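You operate a simulated robot arm through the tools that you are given. There is no shell and no other tool. Be economical: measure what you need, move in short steps, check, and stop when the job is done.

The job below is to be done with a simulated robot arm. You get a single attempt, and the scene is never put back.

## Task
Tap 8 is dry: open its valve and fill the blue-banded beaker to 200 ml there.
Fine: the line card names the pipe; beaker back on the bench, tap off; leave the other valves, taps and beakers alone. Set down upright: beaker.

It is judged by the outcome, as a careful person would: the job done as asked, and still so three seconds after it is handed in. It fails if anything else is knocked over, pushed out of place, dropped, spilled or broken.

## Robot
A 7-joint arm with a fingered hand on a trunk, on a base that drives. Base frame: it is fixed to the floor where the robot stands at the start and does not move with it; the origin is under the middle of the robot, x ahead of it, y to its left, z up. Lengths are in mm, angles in degrees, forces in N, time in s.
Its first joint turns from -166.0 to 166.0 degrees. Places, roughly: beaker [1000, -500, 1000]; bench by the pipes [900, -400, 900]; lever 1 [1000, 1700, 1000]; lever 2 [1000, 1500, 1000]; lever 3 [1000, 1300, 1000]; lever 4 [1000, 1100, 1000]; lever 5 [1000, 900, 1000]; lever 6 [1000, 700, 1000]; lever 7 [1000, 500, 1000]; lever 8 [1000, 300, 1000]; lever 9 [1000, 100, 1000]; tap 6 [1000, 700, 1100]; tap 7 [1000, 500, 1100]; tap 8 [1000, 300, 1100]; trough under tap 8 [900, 400, 900]. Payload 4 kg.
Tool frame: the origin (TCP) lies between the finger pads and is the grasp point; the fingertips stand 30 mm ahead of it; z points along the fingers, y is the line along which they close. The gripper opens to 104 mm. The gripper's body begins 35 mm behind the TCP. The gripper is a hand of 4 fingers: y runs from the thumb to the fingers, the wrist lies at [-15, -113, -190] in the tool frame, and closing takes about 1.5 s.
Orientation is that of the tool frame in the base frame, as a unit quaternion [w, x, y, z]. With the fingers straight down and the wrist toward the robot, the tool's x, y and z point along [0, 1, 0], [1, 0, 0] and [0, 0, -1] of the base frame.

## Interface
- The arm moves only by the tool arm_command. Its argument "commands" is one flat list of numbers, 7 for each row, row after row: the shift along the base's x, y, z in m, then the turn, a rotation vector about the base's x, y, z in rad, then the closure, from 0 (fully open) to 1 (shut). In form: [x, y, z, wx, wy, wz, hand, x, y, z, wx, wy, wz, hand, ...]. A call has 1 to 10 rows; each row is the pose to reach, as a shift and turn from the pose commanded when the call began. Each row takes 0.2 s and may step no farther than 50 mm and 8.6 degrees from the row before; otherwise, or with a gripper value out of range, the whole call is refused. Where a pose cannot be reached the arm comes as near as it can. A force on the tool above 90 N (or 10 N above the force at the start of the call, whichever is more), or a blocked arm, ends the call early, and 0.2 s more pass. Each finger travels about 153 mm/s and halts on what it meets, pressing with about 33 N; the grip force reading is that of the motor and also rises with nothing between the fingers. The clock runs only during rows and for 0.2 s after the last one: add rows that repeat a pose to give the fingers time. It gives the time, the measured TCP pose, the force on the tool (base axes), the opening and the grip force at its end, in the units of the frame above (readings bear some noise), with the torque about the TCP (base axes, N m) and any sound that the robot's microphone picked up.
- Cameras (640 x 400 px; columns grow to the right, rows downward): "scene" is now at [334.5, 208.3, 1252.3]; the picture's right is [0.09, -1.00, 0.00], its down [-0.33, -0.03, -0.94] and it looks along [0.94, 0.08, -0.34] (base axes); focal length 214 px, centre (320, 200). "wrist" rides on the gripper at [61, -92, -130] in the tool frame; the picture's right is [-0.81, 0.27, -0.52], its down [-0.53, -0.71, 0.46] and it looks along [-0.24, 0.64, 0.72] (tool axes); focal length 275 px, centre (320, 200). There is no depth. A picture from a camera that has moved, and an enlarged one, comes with that camera's place and axes in the base frame and with its lens.
- capture(camera): a new picture of that camera. The clock stands still meanwhile.
- roll_base(legs): drives the robot by 1 to 6 legs, each [ahead, left, turn to the left] in mm, mm and degrees, along the robot's own axes; the way and the turn of a leg run together, so that a leg with both is an arc; at most 1500 mm and 180 degrees a leg. The arm and the cameras ride along, it lands a little off, and it stops where it bumps. It gives what a move gives.
- preshape(shape): the hand has 4 fingers and takes this shape, open, in about a second: jaw (thumb against the fingers, like two jaws); tri (thumb and two fingers); tip (a fingertip pinch); poke (one finger out to press); point (the index stretched); flat (the hand flat); cup (the hand cupped); fist (a fist). The gripper value then closes the fingers along that shape, each until it touches; the sizes above hold for jaw. It gives what a move gives, with no picture.
- pan_tilt(pan, tilt): turns the head with the scene camera to pan (to the left, within 143 degrees either way) and tilt (down, from -29 to 69), counted from straight ahead of the robot. It gives what a move gives.
- close_up(camera, box): a new picture of the part [left, top, right, bottom] of that camera's present view, enlarged. The clock stands still meanwhile.
- sign_off(): hands the job in; it is judged then, once.

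Go step by step. Nothing tells you exact positions but the pictures and the camera data: compare them with the known pose of the tool, close in by small moves and look again before you grip or let go. The budget is 120 turns and 98 pictures, counting those below and the enlarged ones. Unless the task says otherwise, let go and move clear before handing in.

The tools are called after ">>>" as a command line: name --argument value ..., lists and objects as JSON in quotes. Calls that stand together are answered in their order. arm_command: Moves the arm, as the interface text tells. Its arguments: {"type":"object","properties":{"commands":{"type":"array"}},"required":["commands"]} The other tools are called the same way: preshape (shape) gives the hand a shape; roll_base (legs) drives the base; pan_tilt (pan, tilt) turns the head that bears the scene camera; capture (camera) takes a picture; close_up (camera, box) takes an enlarged picture of a part of a camera's view; sign_off () hands the job in.

At the start:

```text
time_s: 0.0
tool_pos: [415.9, 331.3, 1150.1]
tcp_rot: [-0.001, 0.706, 0.708, 0.002]
force: [0.7, -0.2, 0.4]
torque: [-0.02, -0.02, -0.03]
grip_width: 103.7
grip_force: 0.0
shape: jaw
robot x, y, heading: [2.9, -0.2, 0.0]
head pan, tilt: [20.3, 18.7]
```

scene: 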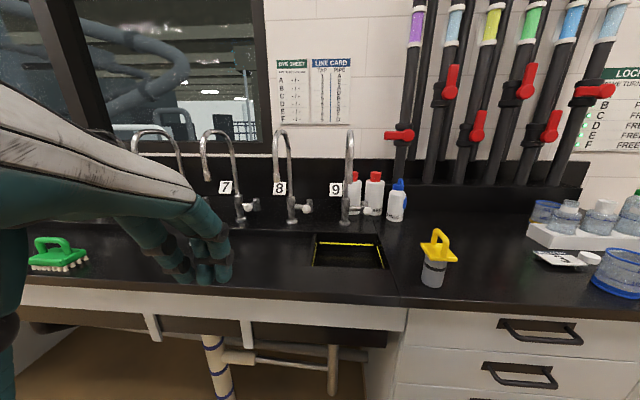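
wrist: 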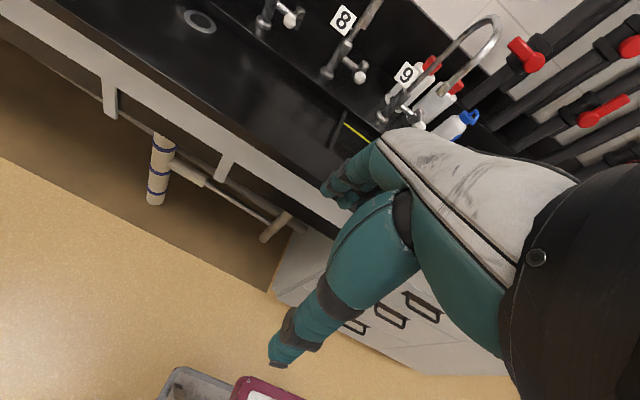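

I see the bench with taps 7–9, a line card and dye sheet on the wall, and coloured pipes with red levers to the right. First I read the cards.

>>> close_up --camera "scene" --box '[270, 50, 360, 130]'

>>> pan_tilt --pan -25 --tilt 15

>>> capture --camera "scene"

```text
5.00 times, centred on (315, 90) of scene
camera zoom: at [334.5, 208.3, 1252.3], right [0.09, -1.0, 0.0], down [-0.33, -0.03, -0.94], along [0.94, 0.08, -0.34], focal length 1072 px, centre (345, 750)
```

zoom: 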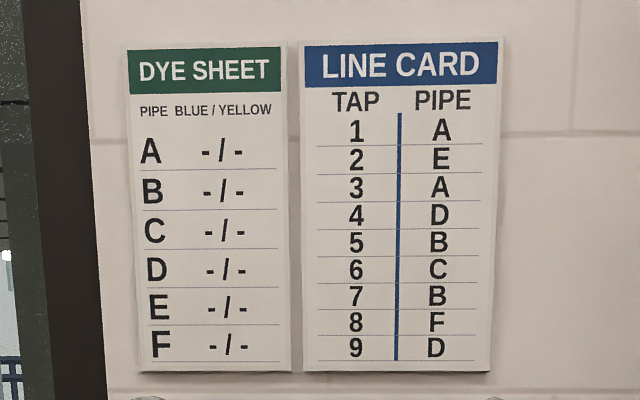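

```text
time_s: 1.1
tool_pos: [416.2, 329.8, 1150.7]
tcp_rot: [-0.001, 0.707, 0.707, 0.0]
force: [0.7, 0.8, 0.2]
torque: [-0.02, 0.0, 0.04]
grip_width: 103.7
grip_force: 0.1
shape: jaw
robot x, y, heading: [-1.2, -3.1, -0.1]
head pan, tilt: [-25.0, 15.0]
```

```text
94 pictures are left
camera scene: at [326.4, 160.8, 1259.8], right [-0.42, -0.91, 0.0], down [-0.23, 0.11, -0.97], along [0.88, -0.41, -0.26], focal length 214 px, centre (320, 200)
```

scene: 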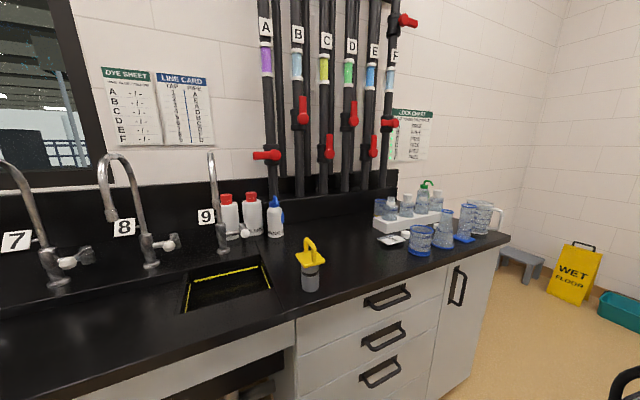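

The line card says tap 8 is pipe F. I read the lock sheet and look closely at the pipes and beakers.

>>> close_up --camera "scene" --box '[380, 100, 450, 170]'

>>> close_up --camera "scene" --box '[240, 0, 440, 190]'

>>> close_up --camera "scene" --box '[360, 170, 520, 270]'

>>> pan_tilt --pan -25 --tilt -20

>>> capture --camera "scene"

```text
5.71 times, centred on (415, 135) of scene
camera zoom: at [326.4, 160.8, 1259.8], right [-0.42, -0.91, 0.0], down [-0.23, 0.11, -0.97], along [0.88, -0.41, -0.26], focal length 1226 px, centre (-223, 571)
```

zoom: 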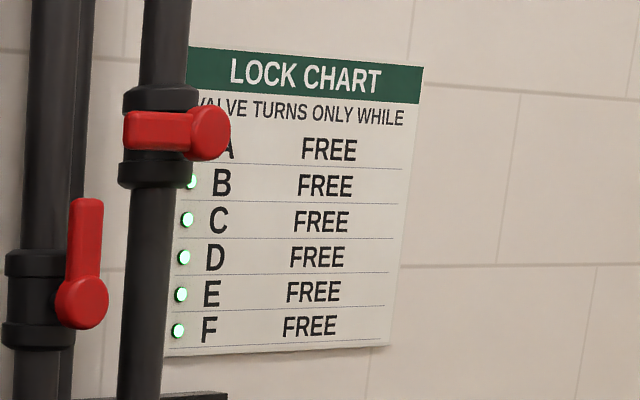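

```text
2.11 times, centred on (340, 95) of scene
camera zoom: at [326.4, 160.8, 1259.8], right [-0.42, -0.91, 0.0], down [-0.23, 0.11, -0.97], along [0.88, -0.41, -0.26], focal length 452 px, centre (278, 421)
```

zoom: 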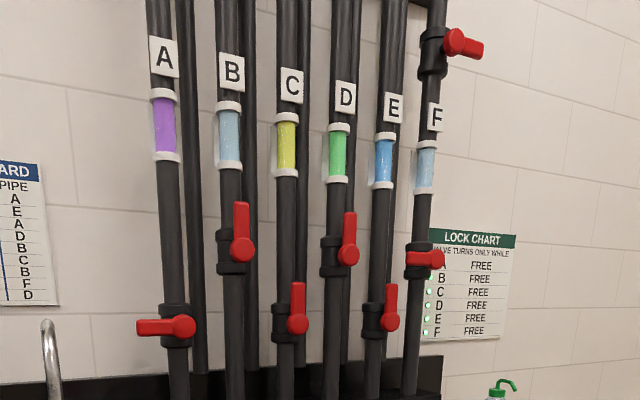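

```text
4.00 times, centred on (440, 220) of scene
camera zoom: at [326.4, 160.8, 1259.8], right [-0.42, -0.91, 0.0], down [-0.23, 0.11, -0.97], along [0.88, -0.41, -0.26], focal length 858 px, centre (-160, 120)
```

zoom: 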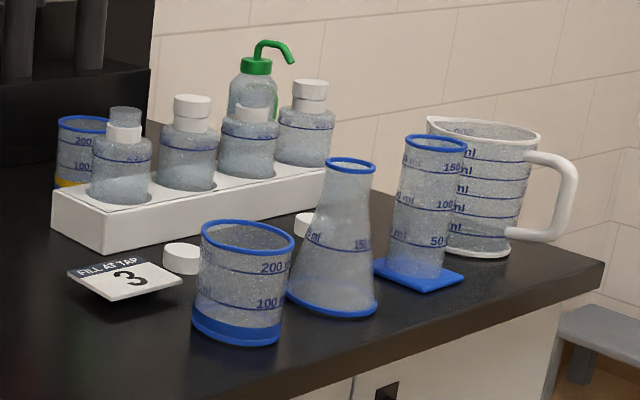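

```text
time_s: 2.1
tool_pos: [416.2, 330.9, 1152.3]
tcp_rot: [-0.002, 0.706, 0.708, 0.002]
force: [-0.9, 0.2, -0.1]
torque: [-0.02, -0.01, 0.05]
grip_width: 103.6
grip_force: 0.0
shape: jaw
robot x, y, heading: [0.7, -3.9, 0.0]
head pan, tilt: [-25.0, -20.0]
```

```text
90 pictures are left
camera scene: at [312.0, 165.4, 1309.7], right [-0.44, -0.9, 0.0], down [0.27, -0.13, -0.95], along [0.86, -0.42, 0.3], focal length 214 px, centre (320, 200)
```

scene: 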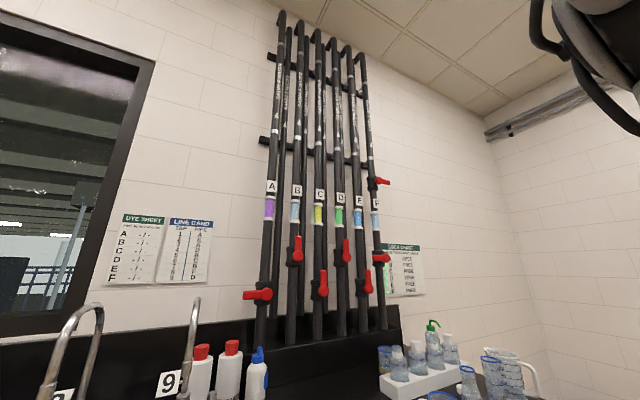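

Pipe F carries two levers, one above the sight glass and one below; I need to tell which pipe each belongs to. First I check the floor and zoom in on the upper lever.

>>> close_up --camera "scene" --box '[330, 140, 430, 290]'

>>> pan_tilt --pan -40 --tilt 65

>>> capture --camera "scene"

```text
2.67 times, centred on (380, 215) of scene
camera zoom: at [312.0, 165.4, 1309.7], right [-0.44, -0.9, 0.0], down [0.27, -0.13, -0.95], along [0.86, -0.42, 0.3], focal length 572 px, centre (160, 160)
```

zoom: 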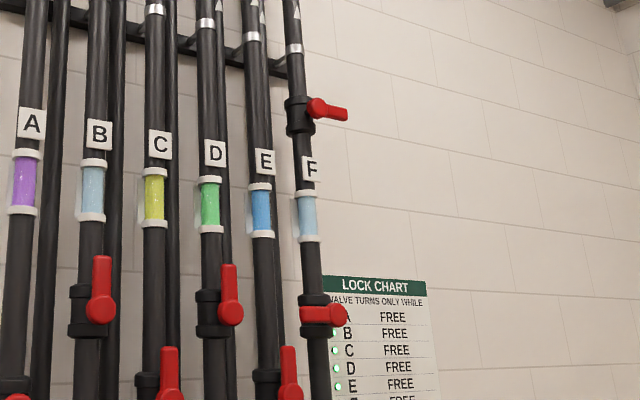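

```text
time_s: 3.7
tool_pos: [416.7, 330.7, 1150.7]
tcp_rot: [-0.001, 0.707, 0.708, 0.0]
force: [-0.7, 0.2, 0.0]
torque: [0.0, -0.01, 0.0]
grip_width: 103.5
grip_force: 0.1
shape: jaw
robot x, y, heading: [0.7, 3.8, -0.1]
head pan, tilt: [-40.0, 65.0]
```

```text
88 pictures are left
camera scene: at [288.2, 161.2, 1188.0], right [-0.64, -0.77, 0.0], down [-0.69, 0.58, -0.42], along [0.32, -0.27, -0.91], focal length 214 px, centre (320, 200)
```

scene: 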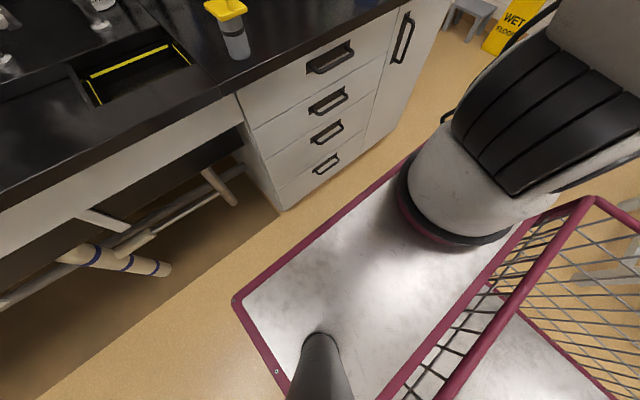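

The floor view shows a platform with a red rim, a basket and a black trunk, and I need to know whether those are me. I look around to the sides.

>>> pan_tilt --pan -110 --tilt 35

>>> capture --camera "scene"

>>> pan_tilt --pan 70 --tilt 45

>>> capture --camera "scene"

```text
time_s: 5.1
tool_pos: [416.3, 330.4, 1150.9]
tcp_rot: [-0.001, 0.706, 0.708, 0.0]
force: [-0.3, -1.0, -0.3]
torque: [-0.01, -0.01, -0.03]
grip_width: 103.5
grip_force: 0.0
shape: jaw
robot x, y, heading: [1.6, -2.0, 0.3]
head pan, tilt: [-110.0, 35.0]
```

```text
87 pictures are left
camera scene: at [211.6, 117.4, 1227.8], right [-0.94, 0.34, 0.0], down [0.2, 0.54, -0.82], along [-0.28, -0.77, -0.57], focal length 214 px, centre (320, 200)
```

scene: 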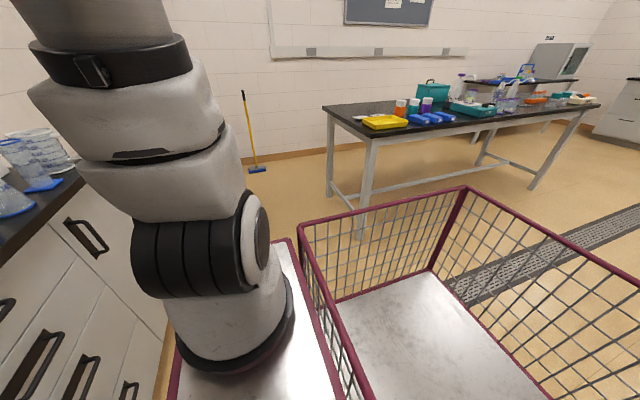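

```text
time_s: 7.8
tool_pos: [417.1, 330.6, 1150.2]
tcp_rot: [-0.001, 0.706, 0.708, 0.001]
force: [0.0, -1.2, -0.5]
torque: [0.02, 0.0, 0.0]
grip_width: 103.7
grip_force: 0.0
shape: jaw
robot x, y, heading: [-0.5, 1.7, 0.0]
head pan, tilt: [70.0, 45.0]
```

```text
86 pictures are left
camera scene: at [269.5, 276.6, 1213.0], right [0.94, -0.34, 0.0], down [-0.24, -0.66, -0.71], along [0.24, 0.66, -0.71], focal length 214 px, centre (320, 200)
```

scene: 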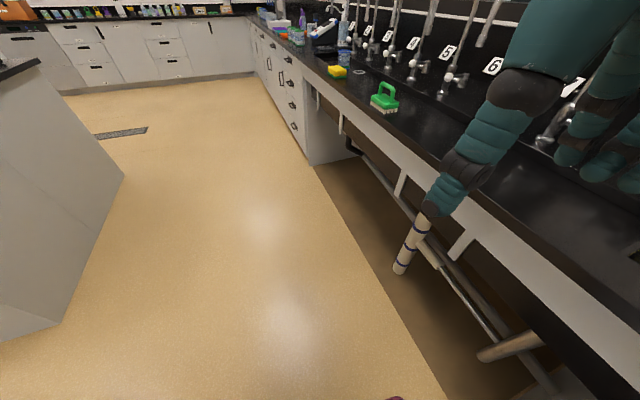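

The arm pedestal stands at my platform's front right and the head at its front left, with free floor to the right. I drive right to see pipe F and the beakers square on.

>>> roll_base --legs '[[0, -350, 0]]'

>>> pan_tilt --pan -25 --tilt 0

>>> capture --camera "scene"

>>> close_up --camera "scene" --box '[250, 0, 410, 200]'

```text
time_s: 10.1
tool_pos: [418.2, -26.6, 1150.2]
tcp_rot: [-0.001, 0.709, 0.705, 0.001]
force: [0.0, -0.2, 0.8]
torque: [-0.01, -0.01, -0.02]
grip_width: 103.6
grip_force: 0.0
shape: jaw
robot x, y, heading: [-1.6, -353.1, -0.6]
head pan, tilt: [70.0, 45.0]
```

```text
time_s: 11.8
tool_pos: [425.2, -24.4, 1156.0]
tcp_rot: [-0.004, 0.714, 0.7, 0.007]
force: [0.5, -0.3, 1.3]
torque: [-0.01, -0.01, 0.0]
grip_width: 103.7
grip_force: 0.1
shape: jaw
robot x, y, heading: [1.2, -356.2, -0.3]
head pan, tilt: [-25.0, 0.0]
```

```text
85 pictures are left
camera scene: at [331.7, -130.2, 1253.4], right [0.27, -0.96, 0.0], down [-0.31, -0.09, -0.95], along [0.91, 0.26, -0.32], focal length 214 px, centre (320, 200)
```

scene: 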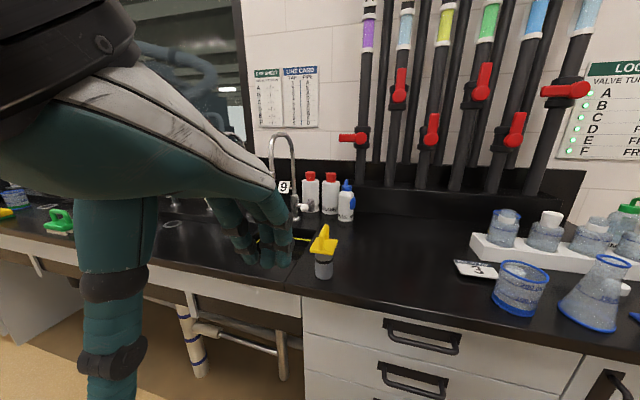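

```text
2.00 times, centred on (330, 100) of scene
camera zoom: at [331.7, -130.2, 1253.4], right [0.27, -0.96, 0.0], down [-0.31, -0.09, -0.95], along [0.91, 0.26, -0.32], focal length 429 px, centre (300, 400)
```

zoom: 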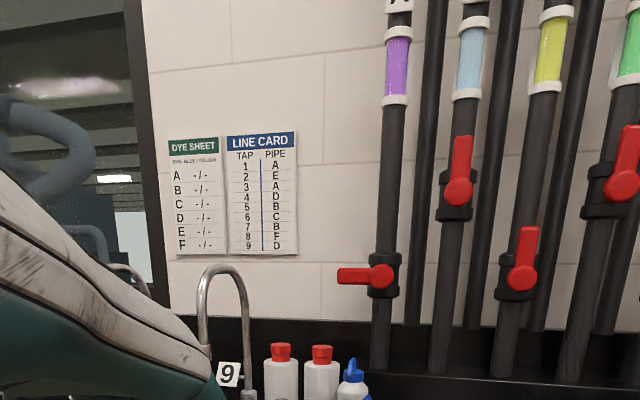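

The head did not quite go where it was told. I turn it again towards pipe F.

>>> pan_tilt --pan -25 --tilt -12

>>> capture --camera "scene"

```text
time_s: 12.6
tool_pos: [424.8, -24.5, 1156.5]
tcp_rot: [-0.005, 0.713, 0.701, 0.007]
force: [-1.0, -0.7, -0.2]
torque: [-0.01, -0.01, -0.03]
grip_width: 103.8
grip_force: 0.1
shape: jaw
robot x, y, heading: [-1.7, -354.2, -0.4]
head pan, tilt: [-25.0, -12.0]
```

```text
83 pictures are left
camera scene: at [331.8, -130.7, 1253.6], right [0.27, -0.96, 0.0], down [-0.31, -0.09, -0.95], along [0.91, 0.25, -0.32], focal length 214 px, centre (320, 200)
```

scene: 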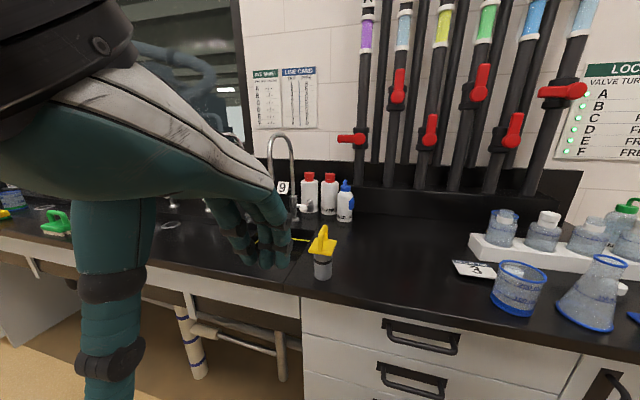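

The head seems to be stuck against my own forearm. I back it out and swing it round with the camera held low.

>>> pan_tilt --pan 60 --tilt 45

>>> pan_tilt --pan -40 --tilt 60

>>> capture --camera "scene"

```text
time_s: 14.2
tool_pos: [416.9, -25.4, 1150.3]
tcp_rot: [-0.001, 0.708, 0.706, 0.001]
force: [0.4, 0.0, 0.8]
torque: [0.01, 0.01, 0.0]
grip_width: 103.7
grip_force: 0.0
shape: jaw
robot x, y, heading: [-1.7, -352.1, -0.7]
head pan, tilt: [60.0, 45.0]
```

```text
time_s: 15.9
tool_pos: [418.4, -25.8, 1150.2]
tcp_rot: [0.0, 0.709, 0.705, 0.001]
force: [0.0, 1.1, 0.2]
torque: [0.0, 0.02, -0.04]
grip_width: 103.9
grip_force: 0.1
shape: jaw
robot x, y, heading: [0.0, -355.5, -0.2]
head pan, tilt: [-40.0, 60.0]
```

```text
82 pictures are left
camera scene: at [292.7, -198.5, 1193.6], right [-0.65, -0.76, 0.0], down [-0.66, 0.56, -0.5], along [0.38, -0.32, -0.87], focal length 214 px, centre (320, 200)
```

scene: 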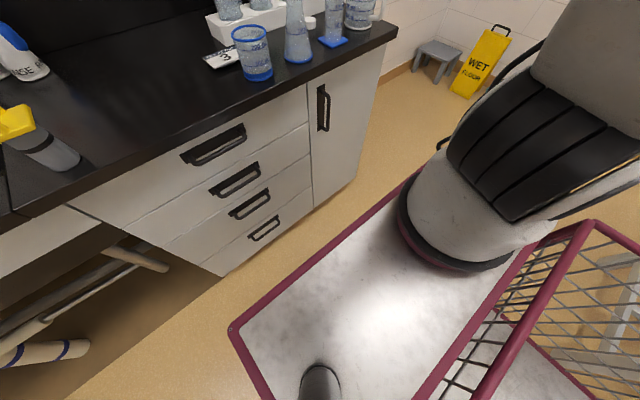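

The head is free. Now I raise the view to the pipes.

>>> pan_tilt --pan -30 --tilt -15

>>> capture --camera "scene"

>>> close_up --camera "scene" --box '[240, 40, 400, 280]'

```text
time_s: 17.4
tool_pos: [417.2, -25.7, 1150.2]
tcp_rot: [-0.001, 0.709, 0.705, 0.001]
force: [0.7, 0.0, 0.4]
torque: [-0.01, 0.0, 0.02]
grip_width: 104.2
grip_force: 0.1
shape: jaw
robot x, y, heading: [-1.4, -353.0, -0.3]
head pan, tilt: [-30.0, -15.0]
```

```text
81 pictures are left
camera scene: at [311.4, -196.1, 1306.4], right [-0.51, -0.86, 0.0], down [0.22, -0.13, -0.97], along [0.83, -0.49, 0.26], focal length 214 px, centre (320, 200)
```

scene: 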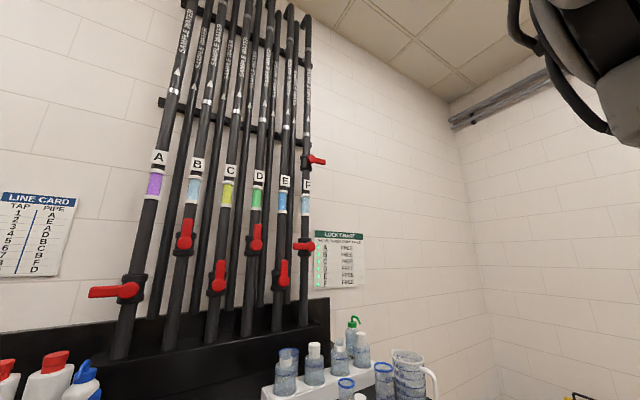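

```text
1.67 times, centred on (320, 160) of scene
camera zoom: at [311.4, -196.1, 1306.4], right [-0.51, -0.86, 0.0], down [0.22, -0.13, -0.97], along [0.83, -0.49, 0.26], focal length 358 px, centre (320, 267)
```

zoom: 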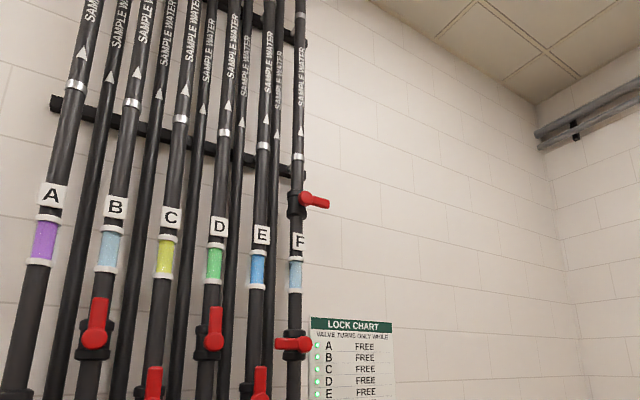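

Pipe F has two crosswise levers, at roughly (1280, -705, 1360) and (1280, -710, 1850). I drive further right for a frontal view of both.

>>> roll_base --legs '[[0, -400, 0]]'

>>> capture --camera "scene"

```text
time_s: 19.9
tool_pos: [415.0, -431.2, 1150.8]
tcp_rot: [0.0, 0.709, 0.705, 0.0]
force: [-1.0, 0.5, 0.0]
torque: [-0.01, 0.02, 0.0]
grip_width: 103.9
grip_force: 0.0
shape: jaw
robot x, y, heading: [-6.2, -757.7, -0.3]
head pan, tilt: [-30.0, -15.0]
```

```text
79 pictures are left
camera scene: at [308.8, -601.2, 1306.4], right [-0.51, -0.86, 0.0], down [0.22, -0.13, -0.97], along [0.83, -0.49, 0.26], focal length 214 px, centre (320, 200)
```

scene: 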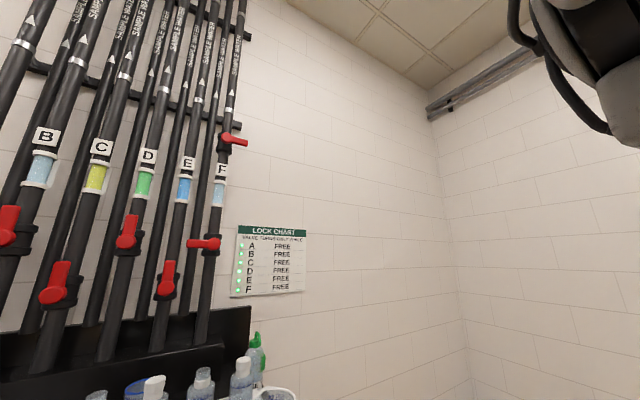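

Now a close look at both F levers.

>>> close_up --camera "scene" --box '[150, 100, 270, 280]'

>>> close_up --camera "scene" --box '[195, 120, 260, 170]'

>>> close_up --camera "scene" --box '[140, 0, 270, 120]'

```text
2.22 times, centred on (210, 190) of scene
camera zoom: at [308.8, -601.2, 1306.4], right [-0.51, -0.86, 0.0], down [0.22, -0.13, -0.97], along [0.83, -0.49, 0.26], focal length 477 px, centre (564, 222)
```

zoom: 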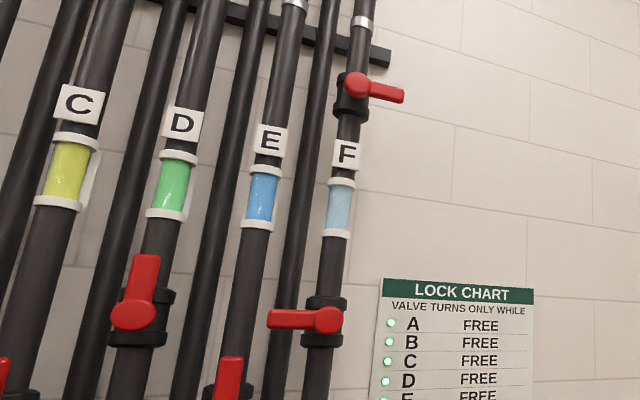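

```text
8.00 times, centred on (228, 145) of scene
camera zoom: at [308.8, -601.2, 1306.4], right [-0.51, -0.86, 0.0], down [0.22, -0.13, -0.97], along [0.83, -0.49, 0.26], focal length 1716 px, centre (1060, 640)
```

zoom: 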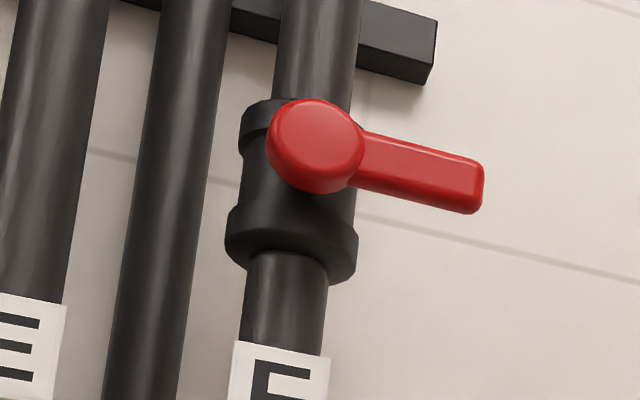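

```text
3.33 times, centred on (205, 60) of scene
camera zoom: at [308.8, -601.2, 1306.4], right [-0.51, -0.86, 0.0], down [0.22, -0.13, -0.97], along [0.83, -0.49, 0.26], focal length 715 px, centre (703, 667)
```

zoom: 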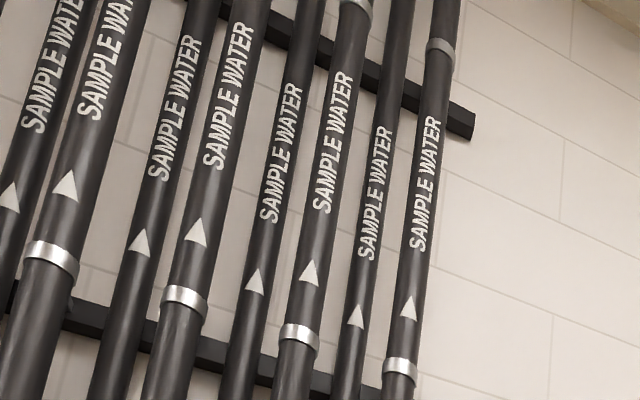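

Both levers sit on pipe F itself, and both lie crosswise, so closed. The lower one is in the row with the others' valves, hub near (1205, -673, 1355), so I open that one first and test. I drive a bit closer and shape the hand to poke.

>>> roll_base --legs '[[180, 0, 0]]'

>>> preshape --shape "poke"

>>> capture --camera "wrist"

>>> pan_tilt --pan -10 --tilt 5

>>> capture --camera "scene"

```text
time_s: 21.4
tool_pos: [598.9, -431.7, 1150.5]
tcp_rot: [0.0, 0.708, 0.706, 0.0]
force: [0.7, 0.1, -0.2]
torque: [-0.01, 0.01, -0.01]
grip_width: 103.9
grip_force: 0.0
shape: jaw
robot x, y, heading: [181.7, -761.1, -0.4]
head pan, tilt: [-30.0, -15.0]
```

```text
time_s: 22.3
tool_pos: [599.9, -431.8, 1150.8]
tcp_rot: [-0.001, 0.709, 0.705, 0.0]
force: [-0.3, 0.0, -0.1]
torque: [0.01, -0.05, -0.01]
grip_width: 0.0
grip_force: 0.1
shape: poke
robot x, y, heading: [181.6, -757.7, -0.4]
head pan, tilt: [-30.0, -15.0]
```

```text
75 pictures are left
camera wrist: at [507.9, -371.6, 1280.8], right [0.27, -0.81, 0.52], down [-0.72, -0.53, -0.46], along [0.64, -0.24, -0.72], focal length 275 px, centre (320, 200)
```

wrist: 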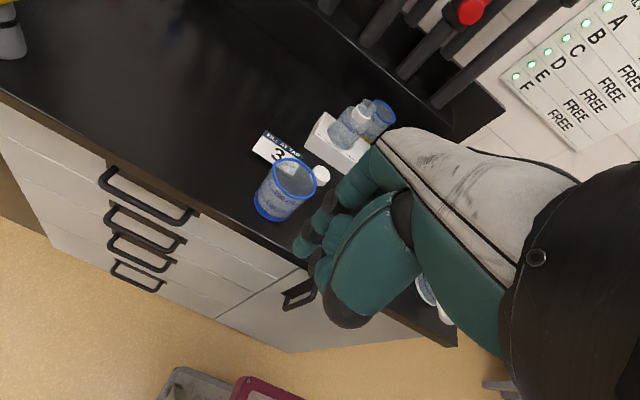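

```text
time_s: 23.2
tool_pos: [598.7, -431.7, 1151.3]
tcp_rot: [-0.001, 0.709, 0.705, 0.001]
force: [0.2, 0.8, 0.4]
torque: [0.01, 0.0, 0.0]
grip_width: 0.0
grip_force: 0.1
shape: poke
robot x, y, heading: [181.1, -761.8, -0.4]
head pan, tilt: [-10.0, 5.0]
```

```text
74 pictures are left
camera scene: at [513.6, -577.4, 1276.1], right [-0.18, -0.98, 0.0], down [-0.09, 0.02, -1.0], along [0.98, -0.18, -0.09], focal length 214 px, centre (320, 200)
```

scene: 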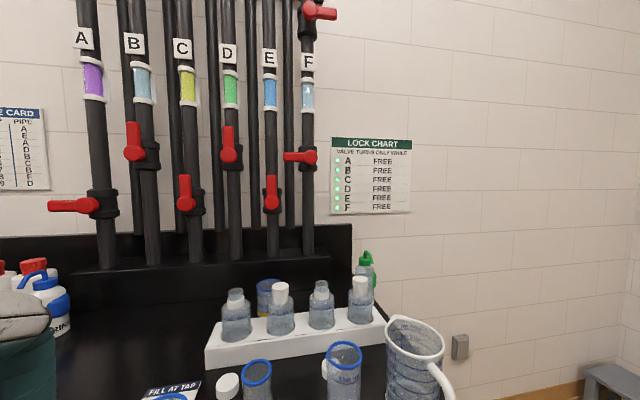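

The lower lever runs from its hub at (1205, -671, 1352) to a tip near y = -595. I move the hand up and forward in steps, then rotate the fingers to point ahead.

>>> arm_command --commands '[0.03, 0, 0.03, 0, 0, 0, 0, 0.07, 0, 0.05, 0, 0, 0, 0, 0.11, 0, 0.07, 0, 0, 0, 0, 0.15, 0, 0.09, 0, 0, 0, 0, 0.19, 0, 0.11, 0, 0, 0, 0, 0.22, 0, 0.13, 0, -0.14, 0, 0, 0.24, 0, 0.14, 0, -0.28, 0, 0, 0.26, 0, 0.15, 0, -0.42, 0, 0, 0.28, 0, 0.15, 0, -0.56, 0, 0, 0.3, 0, 0.15, 0, -0.7, 0, 0]'

>>> capture --camera "scene"

```text
time_s: 25.4
tool_pos: [898.9, -430.7, 1304.9]
tcp_rot: [0.241, 0.665, 0.663, 0.245]
force: [-0.3, -0.4, 0.5]
torque: [0.01, 0.02, 0.02]
grip_width: 0.0
grip_force: 0.1
shape: poke
robot x, y, heading: [177.0, -761.6, -0.5]
head pan, tilt: [-10.0, 5.0]
```

```text
73 pictures are left
camera scene: at [513.5, -577.4, 1276.1], right [-0.18, -0.98, 0.0], down [-0.09, 0.02, -1.0], along [0.98, -0.18, -0.09], focal length 214 px, centre (320, 200)
```

scene: 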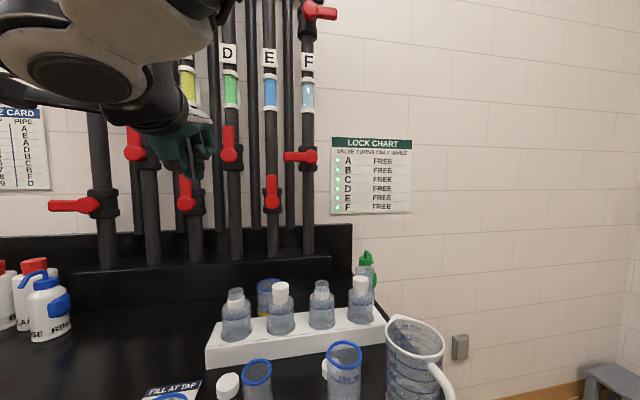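

The hand is at (899, -431, 1305), tilted halfway. I finish rotating and bring it in front of and just below the lever, still well clear of the pipes.

>>> arm_command --commands '[0.018, -0.02, 0.0, 0, -0.11, 0, 0, 0.036, -0.04, 0.0, 0, -0.22, 0, 0, 0.054, -0.06, 0.0, 0, -0.33, 0, 0, 0.072, -0.08, 0.0, 0, -0.44, 0, 0, 0.09, -0.1, 0.0, 0, -0.55, 0, 0, 0.108, -0.12, 0.0, 0, -0.66, 0, 0, 0.126, -0.14, 0.0, 0, -0.77, 0, 0, 0.144, -0.16, 0.0, 0, -0.87, 0, 0, 0.162, -0.175, 0.0, 0, -0.87, 0, 0]'

>>> capture --camera "scene"

>>> capture --camera "wrist"

```text
time_s: 27.4
tool_pos: [1058.2, -605.9, 1302.1]
tcp_rot: [0.498, 0.5, 0.499, 0.503]
force: [-0.4, 0.4, 0.4]
torque: [0.0, 0.01, 0.03]
grip_width: 0.1
grip_force: 0.1
shape: poke
robot x, y, heading: [180.1, -757.1, -0.4]
head pan, tilt: [-10.0, 5.0]
```

```text
72 pictures are left
camera scene: at [513.4, -577.2, 1276.1], right [-0.18, -0.98, 0.0], down [-0.09, 0.02, -1.0], along [0.98, -0.18, -0.09], focal length 214 px, centre (320, 200)
```

scene: 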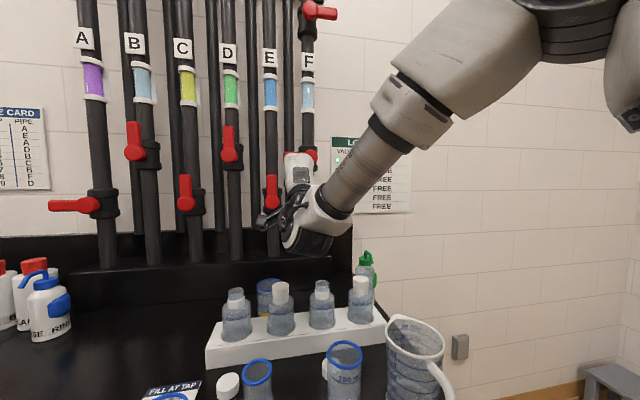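

```text
71 pictures are left
camera wrist: at [928.9, -546.1, 1210.0], right [-0.52, -0.81, 0.27], down [0.46, -0.53, -0.71], along [0.72, -0.24, 0.64], focal length 275 px, centre (320, 200)
```

wrist: 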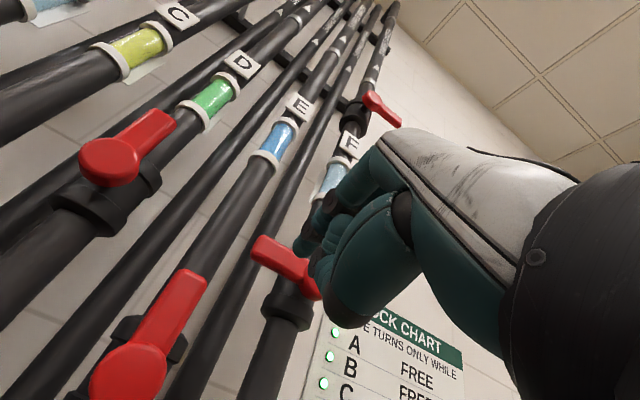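

The wrist view confirms the lever tip near (1205, -596, 1347). I zoom in to see which finger is extended.

>>> close_up --camera "wrist" --box '[230, 150, 430, 330]'

>>> close_up --camera "scene" --box '[240, 120, 360, 270]'

```text
2.22 times, centred on (330, 240) of wrist
camera zoom: at [928.9, -546.1, 1210.0], right [-0.52, -0.81, 0.27], down [0.46, -0.53, -0.71], along [0.72, -0.24, 0.64], focal length 612 px, centre (298, 111)
```

zoom: 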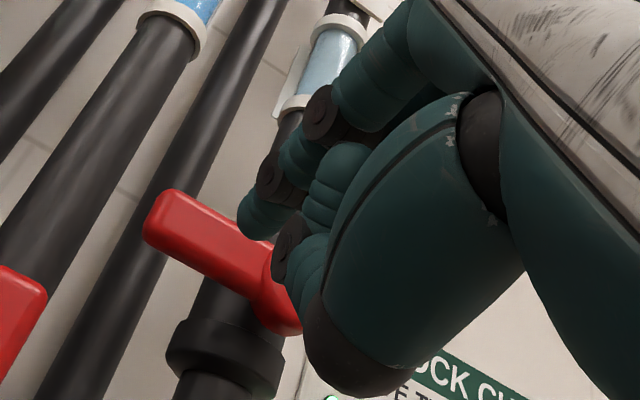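

```text
2.67 times, centred on (300, 195) of scene
camera zoom: at [513.4, -577.2, 1276.1], right [-0.18, -0.98, 0.0], down [-0.09, 0.02, -1.0], along [0.98, -0.18, -0.09], focal length 572 px, centre (373, 213)
```

zoom: 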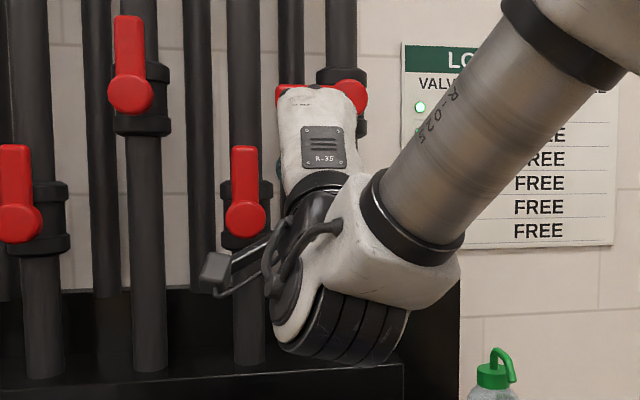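

The extended fingertip lies roughly on the tool line, about 30 mm ahead of the TCP. I slide it in under the lever between pipes E and F.

>>> arm_command --commands '[0.03, -0.006, 0.004, 0, 0, 0, 0, 0.06, -0.012, 0.004, 0, 0, 0, 0, 0.09, -0.012, 0.004, 0, 0, 0, 0, 0.11, -0.012, 0.004, 0, 0, 0, 0, 0.128, -0.012, 0.004, 0, 0, 0, 0]'

>>> capture --camera "wrist"

>>> close_up --camera "scene" --box '[240, 120, 360, 270]'

```text
time_s: 28.6
tool_pos: [1188.1, -614.7, 1306.8]
tcp_rot: [0.499, 0.501, 0.499, 0.502]
force: [-0.1, 0.2, 0.1]
torque: [0.02, 0.01, 0.0]
grip_width: 0.0
grip_force: 0.0
shape: poke
robot x, y, heading: [176.9, -758.4, -0.4]
head pan, tilt: [-10.0, 5.0]
```

```text
68 pictures are left
camera wrist: at [1057.4, -556.6, 1215.1], right [-0.52, -0.81, 0.27], down [0.46, -0.53, -0.72], along [0.72, -0.25, 0.64], focal length 275 px, centre (320, 200)
```

wrist: 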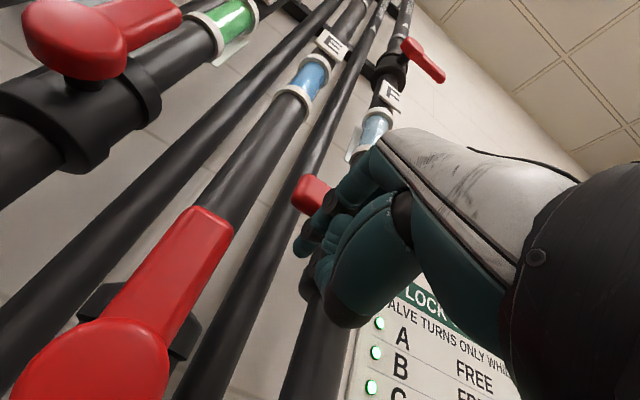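

```text
2.67 times, centred on (300, 195) of scene
camera zoom: at [513.5, -577.4, 1276.1], right [-0.18, -0.98, 0.0], down [-0.09, 0.02, -1.0], along [0.98, -0.18, -0.09], focal length 572 px, centre (373, 213)
```

zoom: 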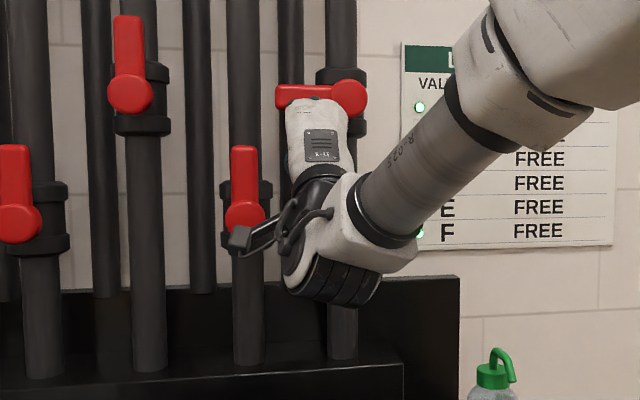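

The finger is now under the lever. I push up along an arc around the hub to swing the lever from crosswise to pointing up.

>>> arm_command --commands '[0, 0, 0.02, 0, 0, 0, 0, 0, 0, 0.04, 0, 0, 0, 0, 0, -0.001, 0.057, 0, 0, 0, 0, 0, -0.007, 0.072, 0, 0, 0, 0, 0, -0.016, 0.087, 0, 0, 0, 0, 0, -0.028, 0.096, 0, 0, 0, 0, 0, -0.043, 0.103, 0, 0, 0, 0, 0, -0.051, 0.105, 0, 0, 0, 0]'

>>> capture --camera "wrist"

>>> close_up --camera "scene" --box '[240, 60, 360, 210]'

```text
time_s: 30.4
tool_pos: [1189.1, -648.0, 1403.2]
tcp_rot: [0.489, 0.496, 0.511, 0.504]
force: [10.1, 69.4, -22.6]
torque: [0.55, 0.56, 1.92]
grip_width: 0.0
grip_force: 0.1
shape: poke
robot x, y, heading: [178.5, -761.3, -0.3]
head pan, tilt: [-10.0, 5.0]
```

```text
66 pictures are left
camera wrist: at [1055.8, -591.3, 1312.9], right [-0.49, -0.82, 0.28], down [0.46, -0.52, -0.72], along [0.74, -0.22, 0.64], focal length 275 px, centre (320, 200)
```

wrist: 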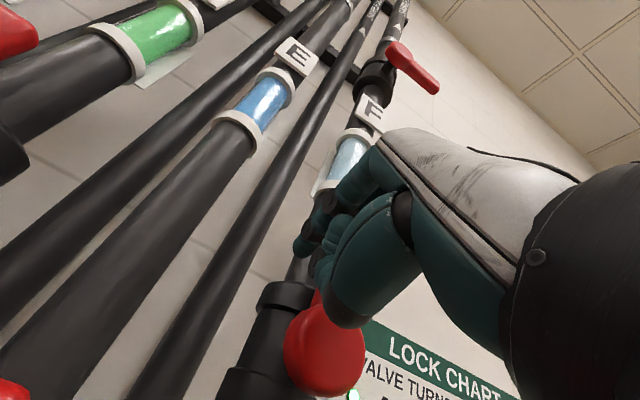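

```text
2.67 times, centred on (300, 135) of scene
camera zoom: at [515.0, -571.8, 1275.0], right [-0.18, -0.98, 0.0], down [-0.09, 0.01, -1.0], along [0.98, -0.18, -0.09], focal length 572 px, centre (373, 373)
```

zoom: 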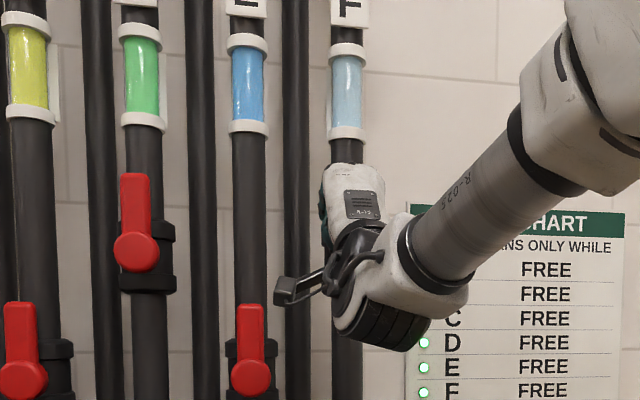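

The lever now points up against its stop. I back off to the left, then straight back.

>>> arm_command --commands '[0, 0.025, 0.0, 0, 0, 0, 0, 0, 0.035, 0.0, 0, 0, 0, 0, -0.04, 0.035, 0, 0, 0, 0, 0, -0.08, 0.035, 0.0, 0, 0, 0, 0, -0.12, 0.035, 0, 0, 0, 0, 0, -0.14, 0.035, -0.04, 0, 0, 0, 0, -0.14, 0.035, -0.08, 0, 0, 0, 0, -0.14, 0.035, -0.12, 0, 0, 0, 0]'

>>> capture --camera "wrist"

>>> close_up --camera "scene" --box '[240, 0, 360, 180]'

```text
time_s: 32.2
tool_pos: [1048.5, -633.1, 1289.7]
tcp_rot: [0.499, 0.501, 0.499, 0.501]
force: [-0.8, -0.2, 0.2]
torque: [-0.02, 0.01, 0.02]
grip_width: 0.0
grip_force: 0.0
shape: poke
robot x, y, heading: [179.1, -759.0, -0.5]
head pan, tilt: [-10.0, 5.0]
```

```text
64 pictures are left
camera wrist: at [917.6, -572.9, 1197.3], right [-0.52, -0.81, 0.27], down [0.46, -0.53, -0.72], along [0.72, -0.25, 0.64], focal length 275 px, centre (320, 200)
```

wrist: 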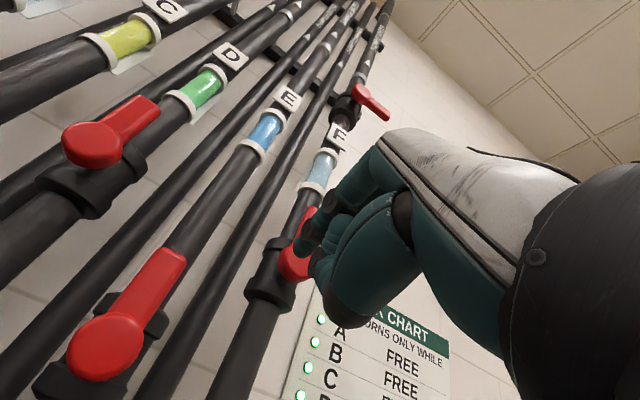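

```text
2.22 times, centred on (300, 90) of scene
camera zoom: at [513.3, -577.4, 1276.1], right [-0.18, -0.98, 0.0], down [-0.09, 0.02, -1.0], along [0.98, -0.18, -0.09], focal length 477 px, centre (364, 444)
```

zoom: 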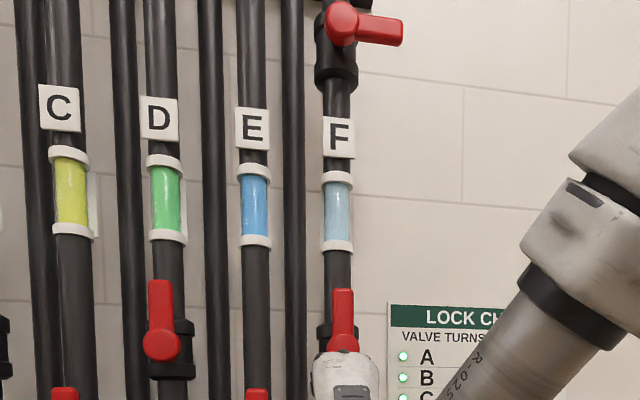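

Pipe F's lower valve is now open. I'll try the tap before touching the upper one. Next I look at the beaker to plan the grasp.

>>> pan_tilt --pan 20 --tilt 42

>>> capture --camera "scene"

```text
time_s: 33.2
tool_pos: [1048.0, -633.8, 1289.7]
tcp_rot: [0.498, 0.501, 0.499, 0.502]
force: [0.2, 0.1, -0.5]
torque: [0.0, -0.02, -0.01]
grip_width: 0.0
grip_force: 0.1
shape: poke
robot x, y, heading: [181.2, -759.8, -0.5]
head pan, tilt: [20.0, 42.0]
```

```text
62 pictures are left
camera scene: at [502.0, -532.8, 1217.4], right [0.34, -0.94, 0.0], down [-0.63, -0.22, -0.74], along [0.7, 0.25, -0.67], focal length 214 px, centre (320, 200)
```

scene: 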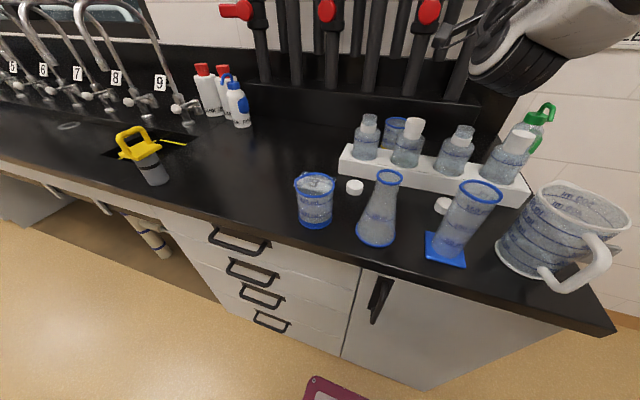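

The beaker stands at about (780, -424), roughly 72 mm wide and 87 mm tall, with the flask to its right and the card behind it. I retract and roll the hand for a horizontal side grasp with the wrist on the right, then open it in jaw shape.

>>> arm_command --commands '[-0.03, 0, 0, -0.07, 0, 0, 0, -0.06, 0, 0, -0.22, 0, 0, 0, -0.09, 0, 0, -0.36, 0, 0, 0, -0.12, 0, 0, -0.5, 0, 0, 0, -0.15, 0, 0, -0.64, 0, 0, 0, -0.18, 0, 0, -0.78, 0, 0, 0, -0.2, 0, 0, -0.92, 0, 0, 0, -0.2, 0, 0, -1.06, 0, 0, 0, -0.2, 0, 0, -1.2, 0, 0, 0, -0.2, 0, 0, -1.34, 0, 0, 0]'

>>> arm_command --commands '[0, 0, 0, -0.12, 0, 0, 0, 0, 0, 0, -0.23, 0, 0, 0]'

>>> preshape --shape "jaw"

>>> capture --camera "scene"

```text
time_s: 34.6
tool_pos: [957.7, -882.9, 1260.9]
tcp_rot: [0.696, 0.505, 0.498, 0.113]
force: [-0.5, 0.3, 1.0]
torque: [0.04, 0.07, 0.02]
grip_width: 0.2
grip_force: 0.1
shape: poke
out of reach, approached as far as the arm can: row 3, 4, 5, 6
robot x, y, heading: [179.3, -762.6, -0.4]
head pan, tilt: [20.0, 42.0]
stopped in row 6: the arm was blocked; the commanded pose is now the measured one
```

```text
time_s: 35.2
tool_pos: [963.8, -869.2, 1244.3]
tcp_rot: [0.751, 0.426, 0.502, 0.057]
force: [-1.1, -0.2, 0.8]
torque: [-0.03, -0.01, 0.01]
grip_width: 0.0
grip_force: 0.0
shape: poke
out of reach, approached as far as the arm can: row 1, 2
robot x, y, heading: [184.5, -760.2, -0.4]
head pan, tilt: [20.0, 42.0]
```

```text
time_s: 36.1
tool_pos: [964.1, -868.4, 1242.1]
tcp_rot: [0.751, 0.426, 0.501, 0.054]
force: [0.1, 0.0, 0.4]
torque: [0.01, -0.01, -0.01]
grip_width: 104.2
grip_force: 0.1
shape: jaw
robot x, y, heading: [183.9, -760.8, -0.3]
head pan, tilt: [20.0, 42.0]
```

```text
61 pictures are left
camera scene: at [468.1, -495.5, 1210.2], right [0.83, -0.56, 0.0], down [-0.41, -0.6, -0.68], along [0.38, 0.56, -0.73], focal length 214 px, centre (320, 200)
```

scene: 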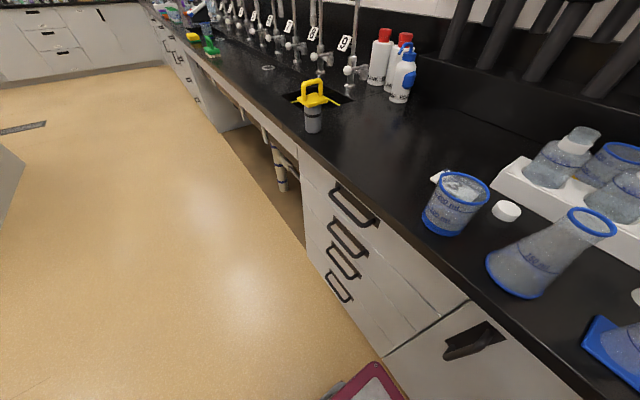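

Rolling that close in ran out of reach, and the arm nudged the head. I back the base up for more room, then look.

>>> roll_base --legs '[[-300, 0, 0]]'

>>> capture --camera "wrist"

>>> pan_tilt --pan 0 --tilt 20

>>> capture --camera "scene"

```text
time_s: 38.0
tool_pos: [742.7, -846.8, 1243.1]
tcp_rot: [0.75, 0.424, 0.503, 0.062]
force: [0.1, 1.5, -1.0]
torque: [-0.03, 0.02, -0.02]
grip_width: 104.1
grip_force: 0.1
shape: jaw
robot x, y, heading: [-43.6, -749.7, 1.1]
head pan, tilt: [20.0, 42.0]
stopped in leg 1: the robot was blocked; the commanded pose is now the measured one
```

```text
60 pictures are left
camera wrist: at [636.9, -800.0, 1118.8], right [-0.72, 0.05, 0.69], down [-0.13, -0.99, -0.06], along [0.68, -0.14, 0.72], focal length 275 px, centre (320, 200)
```

wrist: 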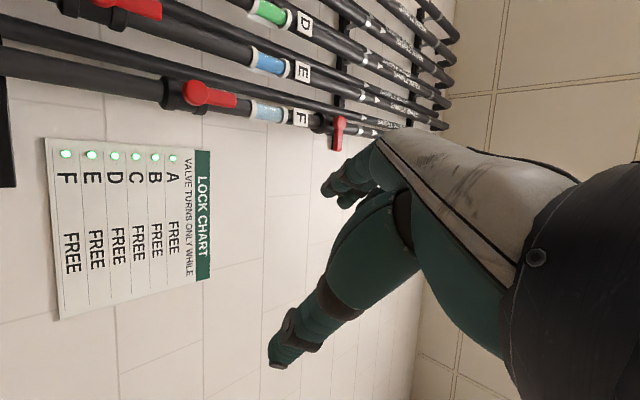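

```text
time_s: 38.8
tool_pos: [743.0, -848.0, 1244.1]
tcp_rot: [0.75, 0.425, 0.503, 0.063]
force: [0.0, 0.1, 0.2]
torque: [0.02, 0.01, 0.02]
grip_width: 103.7
grip_force: 0.0
shape: jaw
robot x, y, heading: [-43.3, -753.4, 1.1]
head pan, tilt: [0.0, 20.0]
```

```text
59 pictures are left
camera scene: at [244.1, -480.0, 1215.8], right [0.8, -0.6, 0.0], down [-0.41, -0.55, -0.73], along [0.44, 0.59, -0.68], focal length 214 px, centre (320, 200)
```

scene: 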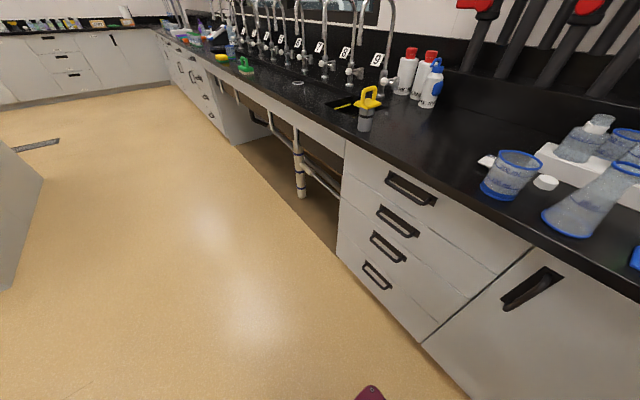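

Something behind stopped the base, and the arm is still leaning on the head. I bring the arm back to its earlier good posture, and the base forward a little off whatever it touched.

>>> arm_command --commands '[0.01, 0.03, 0.01, 0.1, -0.016, 0.08, 0, 0.02, 0.06, 0.02, 0.2, -0.032, 0.16, 0, 0.03, 0.09, 0.03, 0.3, -0.048, 0.24, 0, 0.04, 0.12, 0.04, 0.4, -0.064, 0.325, 0, 0.05, 0.145, 0.05, 0.5, -0.08, 0.4, 0, 0.06, 0.17, 0.05, 0.6, -0.096, 0.485, 0, 0.07, 0.195, 0.05, 0.7, -0.11, 0.565, 0, 0.08, 0.22, 0.05, 0.8, -0.126, 0.645, 0]'

>>> roll_base --legs '[[50, 0, -1]]'

>>> pan_tilt --pan -125 --tilt 35

>>> capture --camera "scene"

```text
time_s: 40.6
tool_pos: [822.5, -623.7, 1294.4]
tcp_rot: [0.502, 0.495, 0.498, 0.505]
force: [-0.7, 0.0, -0.7]
torque: [0.0, 0.0, 0.01]
grip_width: 103.8
grip_force: 0.0
shape: jaw
robot x, y, heading: [-45.5, -748.9, 1.0]
head pan, tilt: [0.0, 20.0]
```

```text
time_s: 41.5
tool_pos: [876.8, -639.3, 1293.7]
tcp_rot: [0.506, 0.498, 0.495, 0.501]
force: [-0.2, -1.0, -0.7]
torque: [0.01, 0.0, 0.0]
grip_width: 104.0
grip_force: 0.0
shape: jaw
robot x, y, heading: [10.7, -748.3, 0.0]
head pan, tilt: [0.0, 20.0]
```

```text
time_s: 43.6
tool_pos: [876.5, -637.2, 1293.7]
tcp_rot: [0.506, 0.498, 0.495, 0.501]
force: [0.6, 0.5, -1.2]
torque: [0.01, -0.01, 0.01]
grip_width: 104.0
grip_force: 0.0
shape: jaw
robot x, y, heading: [7.6, -751.9, 0.0]
head pan, tilt: [-125.0, 35.0]
```

```text
58 pictures are left
camera scene: at [200.1, -622.4, 1227.9], right [-0.82, 0.57, 0.0], down [0.33, 0.47, -0.82], along [-0.47, -0.67, -0.57], focal length 214 px, centre (320, 200)
```

scene: 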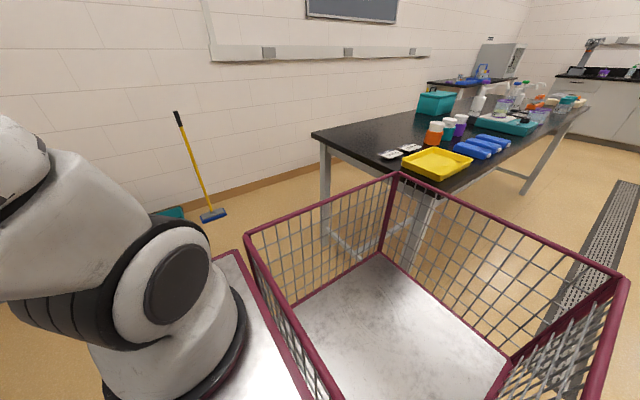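

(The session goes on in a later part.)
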